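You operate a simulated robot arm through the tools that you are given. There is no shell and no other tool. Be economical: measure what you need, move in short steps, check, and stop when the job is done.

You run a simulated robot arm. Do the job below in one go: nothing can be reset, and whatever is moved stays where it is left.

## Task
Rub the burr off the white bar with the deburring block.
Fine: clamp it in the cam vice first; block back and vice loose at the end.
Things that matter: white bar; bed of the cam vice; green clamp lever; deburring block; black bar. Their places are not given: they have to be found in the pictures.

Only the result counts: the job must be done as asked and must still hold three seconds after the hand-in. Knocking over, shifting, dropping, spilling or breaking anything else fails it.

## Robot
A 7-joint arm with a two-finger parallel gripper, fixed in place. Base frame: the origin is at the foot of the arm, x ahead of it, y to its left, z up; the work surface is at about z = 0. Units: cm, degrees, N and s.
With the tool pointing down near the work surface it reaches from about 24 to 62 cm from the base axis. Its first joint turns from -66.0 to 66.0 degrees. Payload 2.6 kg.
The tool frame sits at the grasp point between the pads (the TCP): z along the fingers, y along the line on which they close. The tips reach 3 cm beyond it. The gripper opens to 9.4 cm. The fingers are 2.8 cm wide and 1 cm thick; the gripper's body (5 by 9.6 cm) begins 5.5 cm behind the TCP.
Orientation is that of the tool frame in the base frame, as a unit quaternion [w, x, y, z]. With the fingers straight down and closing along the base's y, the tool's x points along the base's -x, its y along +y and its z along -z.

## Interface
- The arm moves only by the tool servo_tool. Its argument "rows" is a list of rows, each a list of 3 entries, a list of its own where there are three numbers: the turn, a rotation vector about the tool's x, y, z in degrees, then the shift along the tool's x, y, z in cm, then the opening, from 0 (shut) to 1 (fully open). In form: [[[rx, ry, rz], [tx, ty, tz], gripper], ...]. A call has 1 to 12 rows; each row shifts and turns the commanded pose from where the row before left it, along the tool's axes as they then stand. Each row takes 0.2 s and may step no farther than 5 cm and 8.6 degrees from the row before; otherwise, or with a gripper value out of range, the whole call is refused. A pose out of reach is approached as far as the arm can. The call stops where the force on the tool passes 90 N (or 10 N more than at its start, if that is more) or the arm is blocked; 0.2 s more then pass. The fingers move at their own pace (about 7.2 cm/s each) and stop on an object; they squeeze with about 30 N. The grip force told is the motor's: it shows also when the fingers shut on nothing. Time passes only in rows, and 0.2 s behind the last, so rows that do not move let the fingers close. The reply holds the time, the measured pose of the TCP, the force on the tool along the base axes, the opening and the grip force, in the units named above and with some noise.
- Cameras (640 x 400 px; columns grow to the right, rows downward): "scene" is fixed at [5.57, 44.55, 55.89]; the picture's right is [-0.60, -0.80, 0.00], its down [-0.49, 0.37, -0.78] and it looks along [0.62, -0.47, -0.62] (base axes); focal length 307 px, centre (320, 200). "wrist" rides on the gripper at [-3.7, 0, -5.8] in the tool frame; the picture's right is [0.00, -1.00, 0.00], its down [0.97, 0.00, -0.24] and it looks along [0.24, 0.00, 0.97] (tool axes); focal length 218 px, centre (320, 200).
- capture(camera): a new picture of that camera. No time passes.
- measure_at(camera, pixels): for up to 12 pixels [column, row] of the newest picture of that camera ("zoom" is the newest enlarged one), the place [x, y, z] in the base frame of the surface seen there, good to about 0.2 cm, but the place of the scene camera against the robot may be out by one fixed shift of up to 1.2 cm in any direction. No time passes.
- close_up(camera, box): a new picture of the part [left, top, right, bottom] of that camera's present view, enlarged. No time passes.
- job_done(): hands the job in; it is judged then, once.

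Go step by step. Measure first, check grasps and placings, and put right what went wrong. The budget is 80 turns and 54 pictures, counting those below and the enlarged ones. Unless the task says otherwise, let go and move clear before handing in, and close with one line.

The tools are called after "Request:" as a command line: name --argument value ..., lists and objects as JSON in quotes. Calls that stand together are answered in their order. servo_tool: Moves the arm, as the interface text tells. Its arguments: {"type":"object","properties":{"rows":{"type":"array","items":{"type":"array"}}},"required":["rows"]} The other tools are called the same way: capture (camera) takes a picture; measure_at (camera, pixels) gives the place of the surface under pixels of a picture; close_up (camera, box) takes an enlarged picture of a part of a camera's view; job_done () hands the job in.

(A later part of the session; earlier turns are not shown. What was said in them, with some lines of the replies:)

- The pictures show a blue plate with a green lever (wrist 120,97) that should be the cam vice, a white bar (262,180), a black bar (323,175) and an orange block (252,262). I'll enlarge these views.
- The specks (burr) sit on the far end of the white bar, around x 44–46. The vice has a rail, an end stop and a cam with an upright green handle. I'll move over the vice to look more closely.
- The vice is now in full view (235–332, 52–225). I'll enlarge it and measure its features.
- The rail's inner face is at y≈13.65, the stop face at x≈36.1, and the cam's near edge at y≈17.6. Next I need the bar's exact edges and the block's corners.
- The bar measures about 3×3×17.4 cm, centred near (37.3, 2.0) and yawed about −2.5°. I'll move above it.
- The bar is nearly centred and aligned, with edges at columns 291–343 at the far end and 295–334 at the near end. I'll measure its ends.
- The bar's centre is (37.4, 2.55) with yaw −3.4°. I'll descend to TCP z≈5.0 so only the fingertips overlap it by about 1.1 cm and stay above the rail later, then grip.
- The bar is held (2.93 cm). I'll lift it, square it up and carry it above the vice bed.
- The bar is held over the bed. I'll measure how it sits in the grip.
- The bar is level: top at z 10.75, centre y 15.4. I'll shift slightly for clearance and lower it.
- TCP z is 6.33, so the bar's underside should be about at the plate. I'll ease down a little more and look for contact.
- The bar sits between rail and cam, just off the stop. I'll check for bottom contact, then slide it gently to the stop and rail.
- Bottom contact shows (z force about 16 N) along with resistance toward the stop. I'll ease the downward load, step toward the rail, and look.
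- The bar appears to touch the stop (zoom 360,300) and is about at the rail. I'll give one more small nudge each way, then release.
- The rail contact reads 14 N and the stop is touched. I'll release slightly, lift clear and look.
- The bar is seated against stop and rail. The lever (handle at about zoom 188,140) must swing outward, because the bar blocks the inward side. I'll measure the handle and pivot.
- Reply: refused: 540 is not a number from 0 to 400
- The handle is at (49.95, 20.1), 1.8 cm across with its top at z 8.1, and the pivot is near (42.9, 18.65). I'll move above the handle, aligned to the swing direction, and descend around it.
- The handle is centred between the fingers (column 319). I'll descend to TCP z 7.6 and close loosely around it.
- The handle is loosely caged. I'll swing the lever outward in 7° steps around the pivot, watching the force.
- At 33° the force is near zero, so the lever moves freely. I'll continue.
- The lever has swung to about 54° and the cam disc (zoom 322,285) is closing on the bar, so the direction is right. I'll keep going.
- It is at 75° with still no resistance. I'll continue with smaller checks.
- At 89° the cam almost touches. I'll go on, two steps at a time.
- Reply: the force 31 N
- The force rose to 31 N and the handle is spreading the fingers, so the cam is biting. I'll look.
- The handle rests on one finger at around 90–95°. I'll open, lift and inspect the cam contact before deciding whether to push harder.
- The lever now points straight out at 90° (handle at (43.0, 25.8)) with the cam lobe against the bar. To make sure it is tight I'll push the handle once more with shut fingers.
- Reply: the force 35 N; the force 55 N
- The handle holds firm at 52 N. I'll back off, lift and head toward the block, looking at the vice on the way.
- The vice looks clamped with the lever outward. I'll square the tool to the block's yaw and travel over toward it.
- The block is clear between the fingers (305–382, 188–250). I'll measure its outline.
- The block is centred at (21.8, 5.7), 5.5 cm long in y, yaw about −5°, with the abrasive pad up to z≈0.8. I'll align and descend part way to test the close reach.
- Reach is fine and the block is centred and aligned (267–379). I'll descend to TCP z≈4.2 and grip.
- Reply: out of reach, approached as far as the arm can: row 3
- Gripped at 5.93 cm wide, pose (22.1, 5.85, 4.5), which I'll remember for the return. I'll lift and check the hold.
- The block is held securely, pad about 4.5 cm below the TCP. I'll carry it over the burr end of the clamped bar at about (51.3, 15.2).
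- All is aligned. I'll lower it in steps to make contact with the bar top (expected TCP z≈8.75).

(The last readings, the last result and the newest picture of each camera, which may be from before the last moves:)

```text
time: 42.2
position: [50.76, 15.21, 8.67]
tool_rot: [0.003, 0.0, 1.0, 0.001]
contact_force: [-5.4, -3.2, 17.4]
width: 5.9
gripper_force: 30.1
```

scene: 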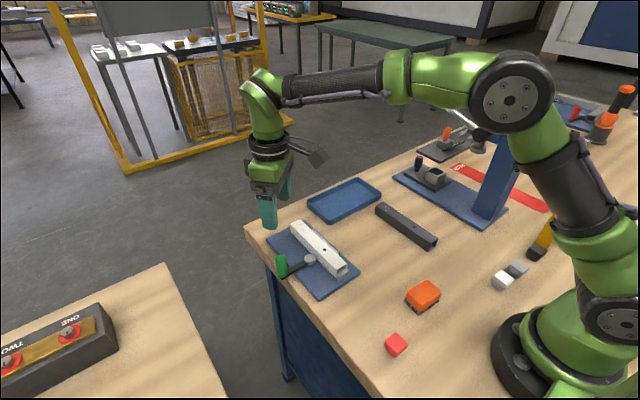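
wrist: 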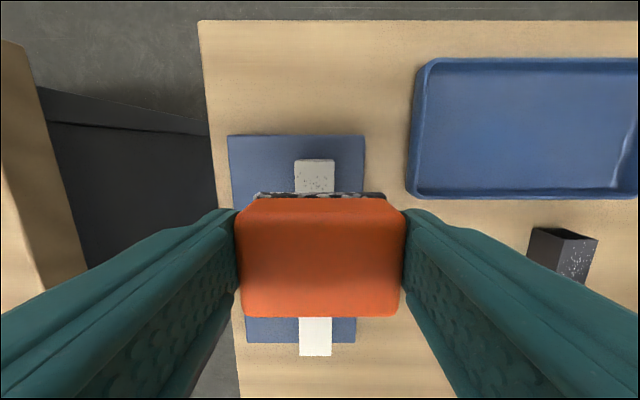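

Contact is at z≈8.67 with about 17 N. I'll begin rubbing strokes along the bar over the burr patch (x 49.5–53.5).

Request:
servo_tool --rows '[[[0, 0, 0], [-0.8, 0, 0], 0.4], [[0, 0, 0], [-0.8, 0, 0], 0.4], [[0, 0, 0], [0.8, 0, 0], 0.4], [[0, 0, 0], [0.8, 0, 0], 0.4], [[0, 0, 0], [0.8, 0, 0], 0.4], [[0, 0, 0], [-0.8, 0, 0], 0.4], [[0, 0, 0], [-0.8, 0, 0], 0.4], [[0, 0, 0], [-0.8, 0, 0], 0.4], [[0, 0, 0], [0.8, 0, 0], 0.4], [[0, 0, 0], [0.8, 0, 0], 0.4], [[0, 0, 0], [0, 0, 0], 0.4]]'

Request:
servo_tool --rows '[[[0, 0, 0], [-0.8, 0, 0], 0.4], [[0, 0, 0], [-0.8, 0, 0], 0.4], [[0, 0, 0], [0.8, 0, 0], 0.4], [[0, 0, 0], [0.8, 0, 0], 0.4], [[0, 0, 0], [0.8, 0, 0], 0.4], [[0, 0, 0], [-0.8, 0, 0], 0.4], [[0, 0, 0], [-0.8, 0, 0], 0.4], [[0, 0, 0], [-0.8, 0, 0], 0.4], [[0, 0, 0], [0.8, 0, 0], 0.4], [[0, 0, 0], [0.8, 0, 0], 0.4], [[0, 0, 0], [0, 0, 0], 0.4]]'

Request:
close_up --camera "scene" --box '[250, 170, 390, 290]'

```text
time: 44.6
position: [50.78, 15.11, 8.6]
tool_rot: [0.001, 0.0, 1.0, 0.0]
contact_force: [5.3, -1.1, 11.8]
width: 5.94
gripper_force: 30.4
```

```text
time: 47.0
position: [50.9, 15.13, 8.47]
tool_rot: [0.002, 0.0, 1.0, 0.0]
contact_force: [7.2, -1.4, 18.4]
width: 5.95
gripper_force: 30.0
```

```text
3.33 times, centred on (320, 230) of scene
```

zoom: 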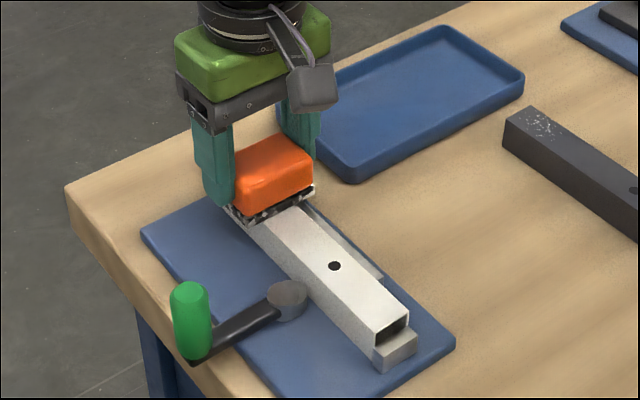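

The bar stayed put, with normal force at 12–18 N. I'll lift and move back a bit to inspect the burr.

Request:
servo_tool --rows '[[[0, 0, 0], [0, 0, -2], 0.4], [[0, 0, 0], [0, 0, -3], 0.4], [[0, 0, 0], [3, 0, 0], 0.4], [[0, 0, 0], [2, 0, 0], 0.4], [[0, 0, 0], [0, 0, 0], 0.4]]'

Request:
close_up --camera "wrist" --box '[240, 60, 400, 200]'

Request:
close_up --camera "scene" --box '[280, 200, 360, 290]'

```text
time: 48.2
position: [45.72, 15.05, 13.33]
tool_rot: [0.0, -0.001, 1.0, 0.0]
contact_force: [0.0, 0.2, -1.4]
width: 5.93
gripper_force: 30.1
```

```text
2.86 times, centred on (320, 130) of wrist
```

zoom: 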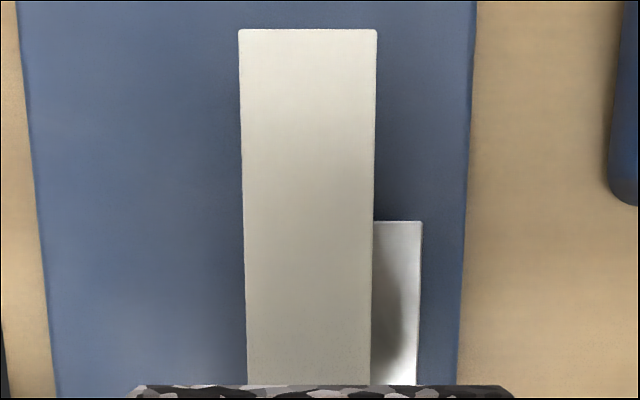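

```text
4.44 times, centred on (320, 245) of scene
```

zoom: 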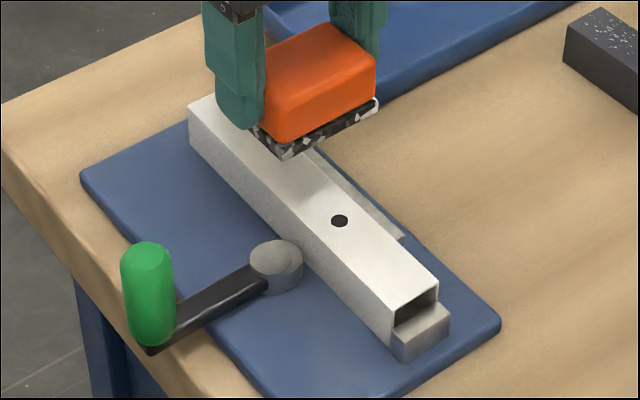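

The burr is gone: the bar's far end is clean in both views. I'll carry the block back along the same path to its spot.

Request:
servo_tool --rows '[[[0, 0, 0], [0, 0, -2.5], 0.4], [[0, 0, 0], [4, -1.85, 0], 0.4], [[0, 0, 0], [4, -1.85, 0], 0.4], [[0, 0, 0], [4, -1.85, 0], 0.4], [[0, 0, 0], [4, -1.85, 0], 0.4], [[0, 0, 0], [3.7, -1.8, 0], 0.4], [[0, 0, 5], [0, 0, 0], 0.4], [[0, 0, 0], [2, 0, 3], 0.4], [[0, 0, 0], [1.9, 0.3, 3], 0.4], [[0, 0, 0], [0, 0, 2], 0.4], [[0, 0, 0], [0, 0, 0], 0.4]]'

```text
time: 50.6
position: [22.33, 6.3, 7.83]
tool_rot: [0.0, 0.044, 0.999, 0.0]
contact_force: [-0.1, -0.1, -1.4]
width: 5.94
gripper_force: 30.2
```

I need about −0.2 in x and −0.45 in y, then a slow lowering to TCP z≈4.5.

Request:
servo_tool --rows '[[[0, 0, 0], [0.2, -0.45, 1], 0.4], [[0, 0, 0], [0, 0, 1.2], 0.4], [[0, 0, 0], [0, 0, 0.7], 0.4], [[0, 0, 0], [0, 0, 0], 0.4]]'

Request:
servo_tool --rows '[[[0, 0, 0], [0, 0, 0.2], 0.4], [[0, 0, 0], [0, 0, 0.15], 0.4], [[0, 0, 0], [0, 0, 0], 0.4]]'

Request:
close_up --camera "scene" --box '[390, 260, 460, 320]'

```text
time: 51.6
position: [21.96, 6.14, 5.11]
tool_rot: [0.0, 0.043, 0.999, 0.0]
contact_force: [-0.1, 0.6, -1.5]
width: 5.93
gripper_force: 29.3
```

```text
time: 52.4
position: [22.07, 6.13, 4.7]
tool_rot: [0.0, 0.043, 0.999, 0.0]
contact_force: [0.8, -0.5, -0.8]
width: 5.94
gripper_force: 29.7
```

```text
6.67 times, centred on (425, 290) of scene
```

zoom: 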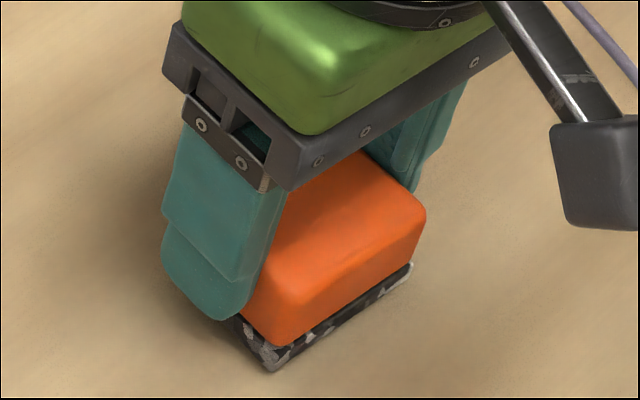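

Nearly there: y is about 0.25 high and z about 0.2 high. I'll correct that and lower until I feel contact.

Request:
servo_tool --rows '[[[0, 0, 0], [0, -0.22, 0], 0.4], [[0, 0, 0], [0, 0, 0.15], 0.4], [[0, 0, 0], [0, 0, 0.1], 0.4], [[0, 0, 0], [0, 0, 0], 0.4], [[0, 0, 0], [0, 0, 0], 0.4]]'

```text
time: 53.6
position: [22.03, 5.97, 4.45]
tool_rot: [-0.001, 0.044, 0.999, 0.0]
contact_force: [-0.5, 0.7, -2.0]
width: 5.93
gripper_force: 29.7
```

Request:
servo_tool --rows '[[[0, 0, 0], [0, 0, 0.1], 0.4], [[0, 0, 0], [0, 0, 0.1], 0.4], [[0, 0, 0], [0, 0, 0], 0.4], [[0, 0, 0], [0, 0, 0], 0.4]]'

Request:
close_up --camera "scene" --box '[390, 270, 460, 320]'

```text
time: 54.6
position: [22.14, 5.96, 4.17]
tool_rot: [-0.001, 0.043, 0.999, 0.0]
contact_force: [-0.3, -0.3, -1.3]
width: 5.93
gripper_force: 30.4
```

```text
8.00 times, centred on (425, 295) of scene
```

zoom: 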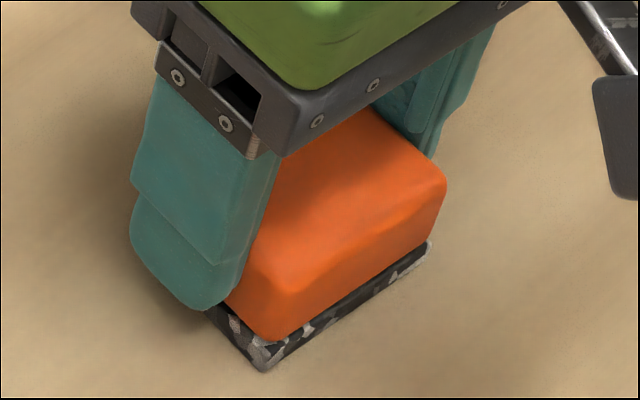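

The pad corner (265,370) matches the original picture (268,365). I'll lower a touch more for contact.

Request:
servo_tool --rows '[[[0, 0, 0], [0, 0, 0.1], 0.4], [[0, 0, 0], [0, 0, 0], 0.4], [[0, 0, 0], [0, 0, 0], 0.4]]'

```text
time: 55.4
position: [22.17, 6.07, 4.0]
tool_rot: [-0.001, 0.043, 0.999, 0.0]
contact_force: [-4.9, -1.2, 21.3]
width: 5.97
gripper_force: 29.7
```

Firm contact (21 N), so the block is on the bench. I'll release and lift.

Request:
servo_tool --rows '[[[0, 0, 0], [0, 0, -0.1], 0.4], [[0, 0, 0], [0, 0, 0], 0.75], [[0, 0, 0], [0, 0, 0], 0.75], [[0, 0, 0], [0, 0, -2], 0.75], [[0, 0, 0], [0, 0, -3], 0.75], [[0, 0, 0], [-2, 0, -4], 0.75], [[0, 0, 0], [-1, 0, -1], 0.75], [[0, 0, 0], [0, 0, 0], 0.75]]'

Request:
capture --camera "wrist"

Request:
close_up --camera "scene" --box '[390, 270, 460, 320]'

```text
time: 57.2
position: [24.94, 5.78, 14.3]
tool_rot: [0.0, 0.044, 0.999, 0.0]
contact_force: [0.5, 0.5, 0.0]
width: 7.04
gripper_force: 0.1
```

```text
13 pictures are left
```

wrist: 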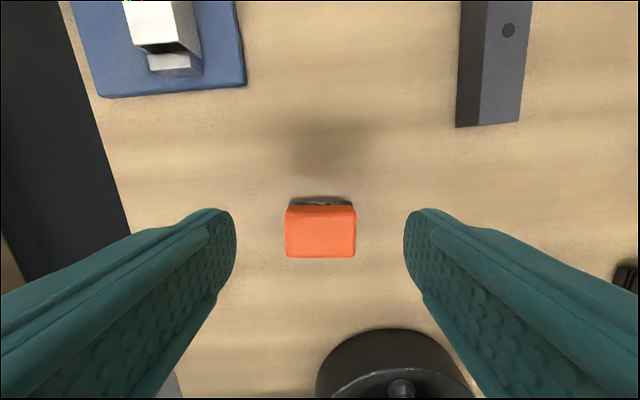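

```text
8.00 times, centred on (425, 295) of scene
```

zoom: 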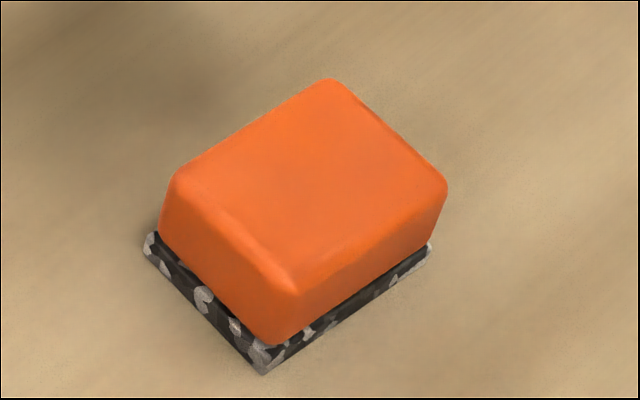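

The block is back within a millimetre or two, upright. Next I'll loosen the vice: travel to above the handle at (43, 25.8), turning the tool to yaw 90°.

Request:
servo_tool --rows '[[[0, 0, 0], [0, 0, -4], 0.55], [[0, 0, 0], [-2.3, 3.07, 0], 0.55], [[0, 0, 0], [-2.3, 3.07, 0], 0.55], [[0, 0, 0], [-2.3, 3.07, 0], 0.55], [[0, 0, 0], [-2.3, 3.07, 0], 0.55], [[0, 0, 0], [-2.3, 3.07, 0], 0.55], [[0, 0, 0], [-2.3, 3.07, 0], 0.55], [[0, 0, 0], [-2.3, 3.07, 0], 0.55], [[0, 0, 0], [0, 0, 0], 0.55]]'

Request:
servo_tool --rows '[[[0, 0, -8], [0, 0, 0], 0.55], [[0, 0, -8], [0, 0, 0], 0.55], [[0, 0, -8], [0, 0, 0], 0.55], [[0, 0, -8], [0, 0, 0], 0.55], [[0, 0, -8], [0, 0, 0], 0.55], [[0, 0, -8], [0, 0, 0], 0.55], [[0, 0, -8], [0, 0, 0], 0.55], [[0, 0, -8], [0, 0, 0], 0.55], [[0, 0, -8], [0, 0, 0], 0.55], [[0, 0, -8], [0, 0, 0], 0.55], [[0, 0, -8], [0, 0, 0], 0.55], [[0, 0, -7], [0, 0, 0], 0.55]]'

Request:
capture --camera "wrist"

```text
time: 59.2
position: [42.86, 26.03, 18.38]
tool_rot: [-0.001, 0.044, 0.999, 0.001]
contact_force: [-0.9, 0.0, 0.0]
width: 5.16
gripper_force: 0.1
```

```text
time: 61.8
position: [42.93, 25.82, 18.17]
tool_rot: [0.0, 0.708, -0.706, 0.0]
contact_force: [0.5, -0.4, 0.3]
width: 5.13
gripper_force: 0.0
```

```text
11 pictures are left
```

wrist: 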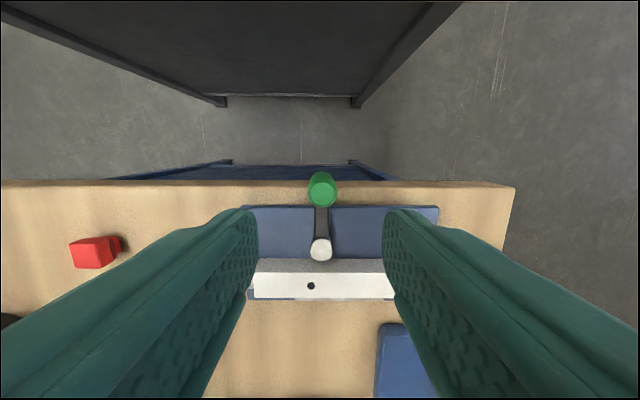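

The handle is centred (column 322) between the fingers. I'll descend and close on it.

Request:
servo_tool --rows '[[[0, 0, 0], [0, 0, 4], 0.5], [[0, 0, 0], [0, 0, 3.5], 0.5], [[0, 0, 0], [0, 0, 2.8], 0.5], [[0, 0, 0], [0, 0, 0], 0.25], [[0, 0, 0], [0, 0, 0], 0.25], [[0, 0, 0], [0, 0, 0], 0.25]]'

```text
time: 63.2
position: [42.99, 25.55, 7.89]
tool_rot: [0.001, -0.707, 0.707, 0.0]
contact_force: [2.1, -0.6, -0.7]
width: 2.45
gripper_force: 1.3
```

Caged (2.45 cm). I'll swing back toward loose, first two steps.

Request:
servo_tool --rows '[[[0, 0, 7], [0.05, -0.87, 0], 0.27], [[0, 0, 7], [0.05, -0.87, 0], 0.27], [[0, 0, 0], [0, 0, 0], 0.27]]'

```text
time: 64.0
position: [44.64, 25.62, 7.83]
tool_rot: [-0.001, -0.615, 0.788, 0.0]
contact_force: [-0.5, 0.2, -0.2]
width: 2.53
gripper_force: 0.2
```

The lever broke free with little force (now 76°). I'll continue to the original angle of about 12°.

Request:
servo_tool --rows '[[[0, 0, 7], [0.05, -0.87, 0], 0.29], [[0, 0, 7], [0.05, -0.87, 0], 0.29], [[0, 0, 7], [0.05, -0.87, 0], 0.29], [[0, 0, 7], [0.05, -0.87, 0], 0.29], [[0, 0, 0], [0, 0, 0], 0.29]]'

```text
time: 65.2
position: [47.67, 24.0, 7.94]
tool_rot: [0.0, -0.406, 0.914, -0.001]
contact_force: [-1.1, 0.2, 0.1]
width: 2.75
gripper_force: 0.1
```

Request:
servo_tool --rows '[[[0, 0, 7], [0.05, -0.87, 0], 0.29], [[0, 0, 7], [0.05, -0.87, 0], 0.29], [[0, 0, 7], [0.05, -0.87, 0], 0.29], [[0, 0, 7], [0.05, -0.87, 0], 0.29], [[0, 0, 7], [0.05, -0.87, 0], 0.29], [[0, 0, 0], [0, 0, 0], 0.29]]'

Request:
close_up --camera "scene" --box '[250, 180, 390, 290]'

```text
time: 66.6
position: [49.79, 20.1, 7.89]
tool_rot: [0.0, -0.112, 0.994, 0.0]
contact_force: [0.1, -0.3, -0.8]
width: 2.75
gripper_force: 0.2
```

```text
3.64 times, centred on (320, 235) of scene
```

zoom: 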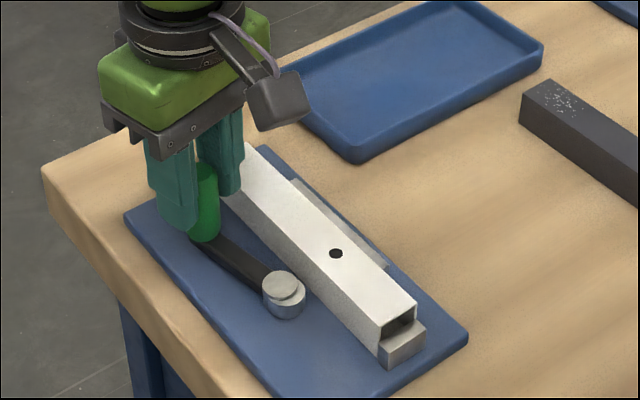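

The lever is back at its original loose angle and the bar still sits against the stop. I'll release, lift clear and do a final check.

Request:
servo_tool --rows '[[[0, 0, 0], [0, 0, 0], 0.45], [[0, 0, 0], [0, 0, 0], 0.45], [[0, 0, 0], [0, 0, -2], 0.45], [[0, 0, 0], [0, 0, -4], 0.45], [[0, 0, 0], [0, 0, -4], 0.45], [[0, 0, 0], [3, -1, -4], 0.45], [[0, 0, 0], [4, -3, 0], 0.45], [[0, 0, 0], [2, -3, 0], 0.45], [[0, 0, 0], [0, 0, 0], 0.45]]'

Request:
capture --camera "scene"

Request:
close_up --camera "scene" --box '[250, 190, 390, 300]'

```text
refused: row 6 steps farther than a row can; nothing moved
```

```text
9 pictures are left
```

scene: 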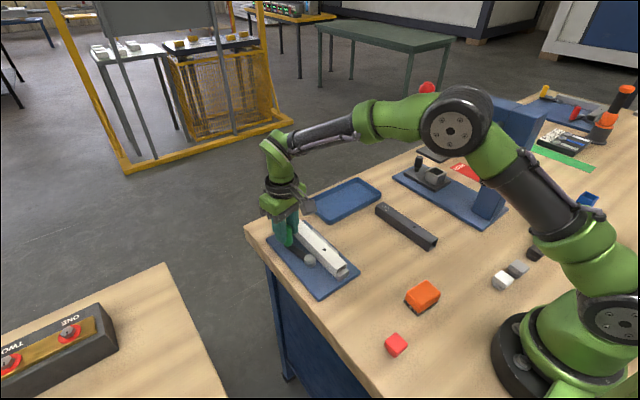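

```text
3.64 times, centred on (320, 245) of scene
```

zoom: 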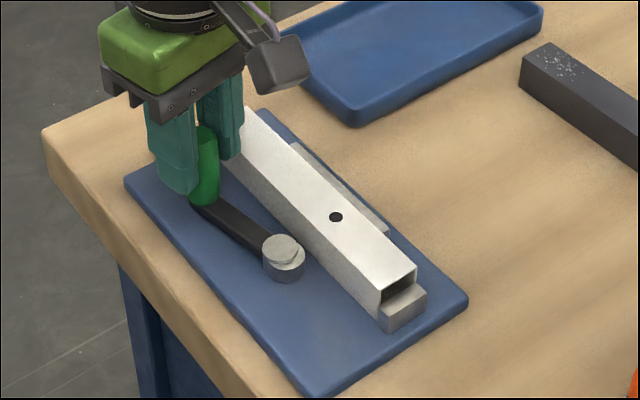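

That call was refused because one row stepped too far. I'll repeat it with shorter rows.

Request:
servo_tool --rows '[[[0, 0, 0], [0, 0, 0], 0.45], [[0, 0, 0], [0, 0, 0], 0.45], [[0, 0, 0], [0, 0, -2], 0.45], [[0, 0, 0], [0, 0, -4], 0.45], [[0, 0, 0], [0, 0, -4], 0.45], [[0, 0, 0], [0, 0, -4], 0.45], [[0, 0, 0], [3, -3, 0], 0.45], [[0, 0, 0], [3, -3, 0], 0.45], [[0, 0, 0], [3, -3, 0], 0.45], [[0, 0, 0], [0, 0, 0], 0.45]]'

Request:
capture --camera "scene"

Request:
close_up --camera "scene" --box '[250, 190, 390, 300]'

```text
time: 68.8
position: [43.24, 9.34, 21.59]
tool_rot: [-0.001, -0.114, 0.994, -0.001]
contact_force: [-0.3, 0.8, 0.3]
width: 4.22
gripper_force: 0.1
```

```text
7 pictures are left
```

scene: 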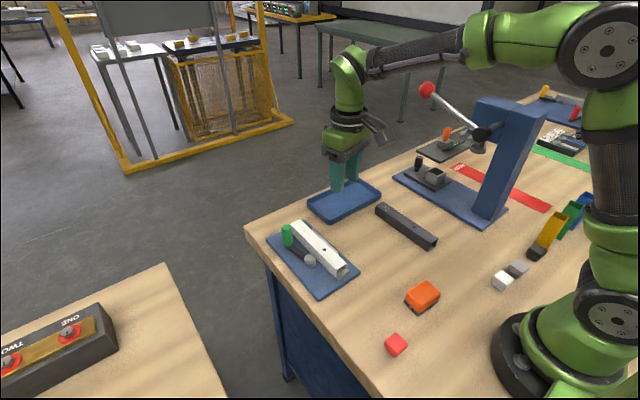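

```text
3.64 times, centred on (320, 245) of scene
```

zoom: 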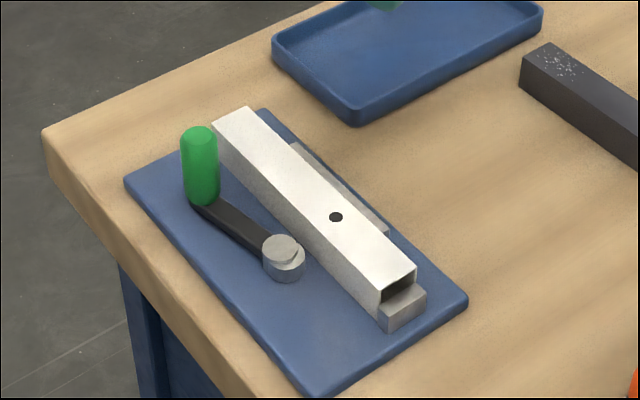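

The bar's burr end is clean, the lever is loose, the block is back in its place, and nothing else has moved. I'm handing in.

Request:
job_done

```text
The job is handed in.
```

I clamped the white bar in the cam vice and rubbed its burr off. The deburring block is back within a millimetre or two of where it was, and the vice is loose with the bar still resting in it.
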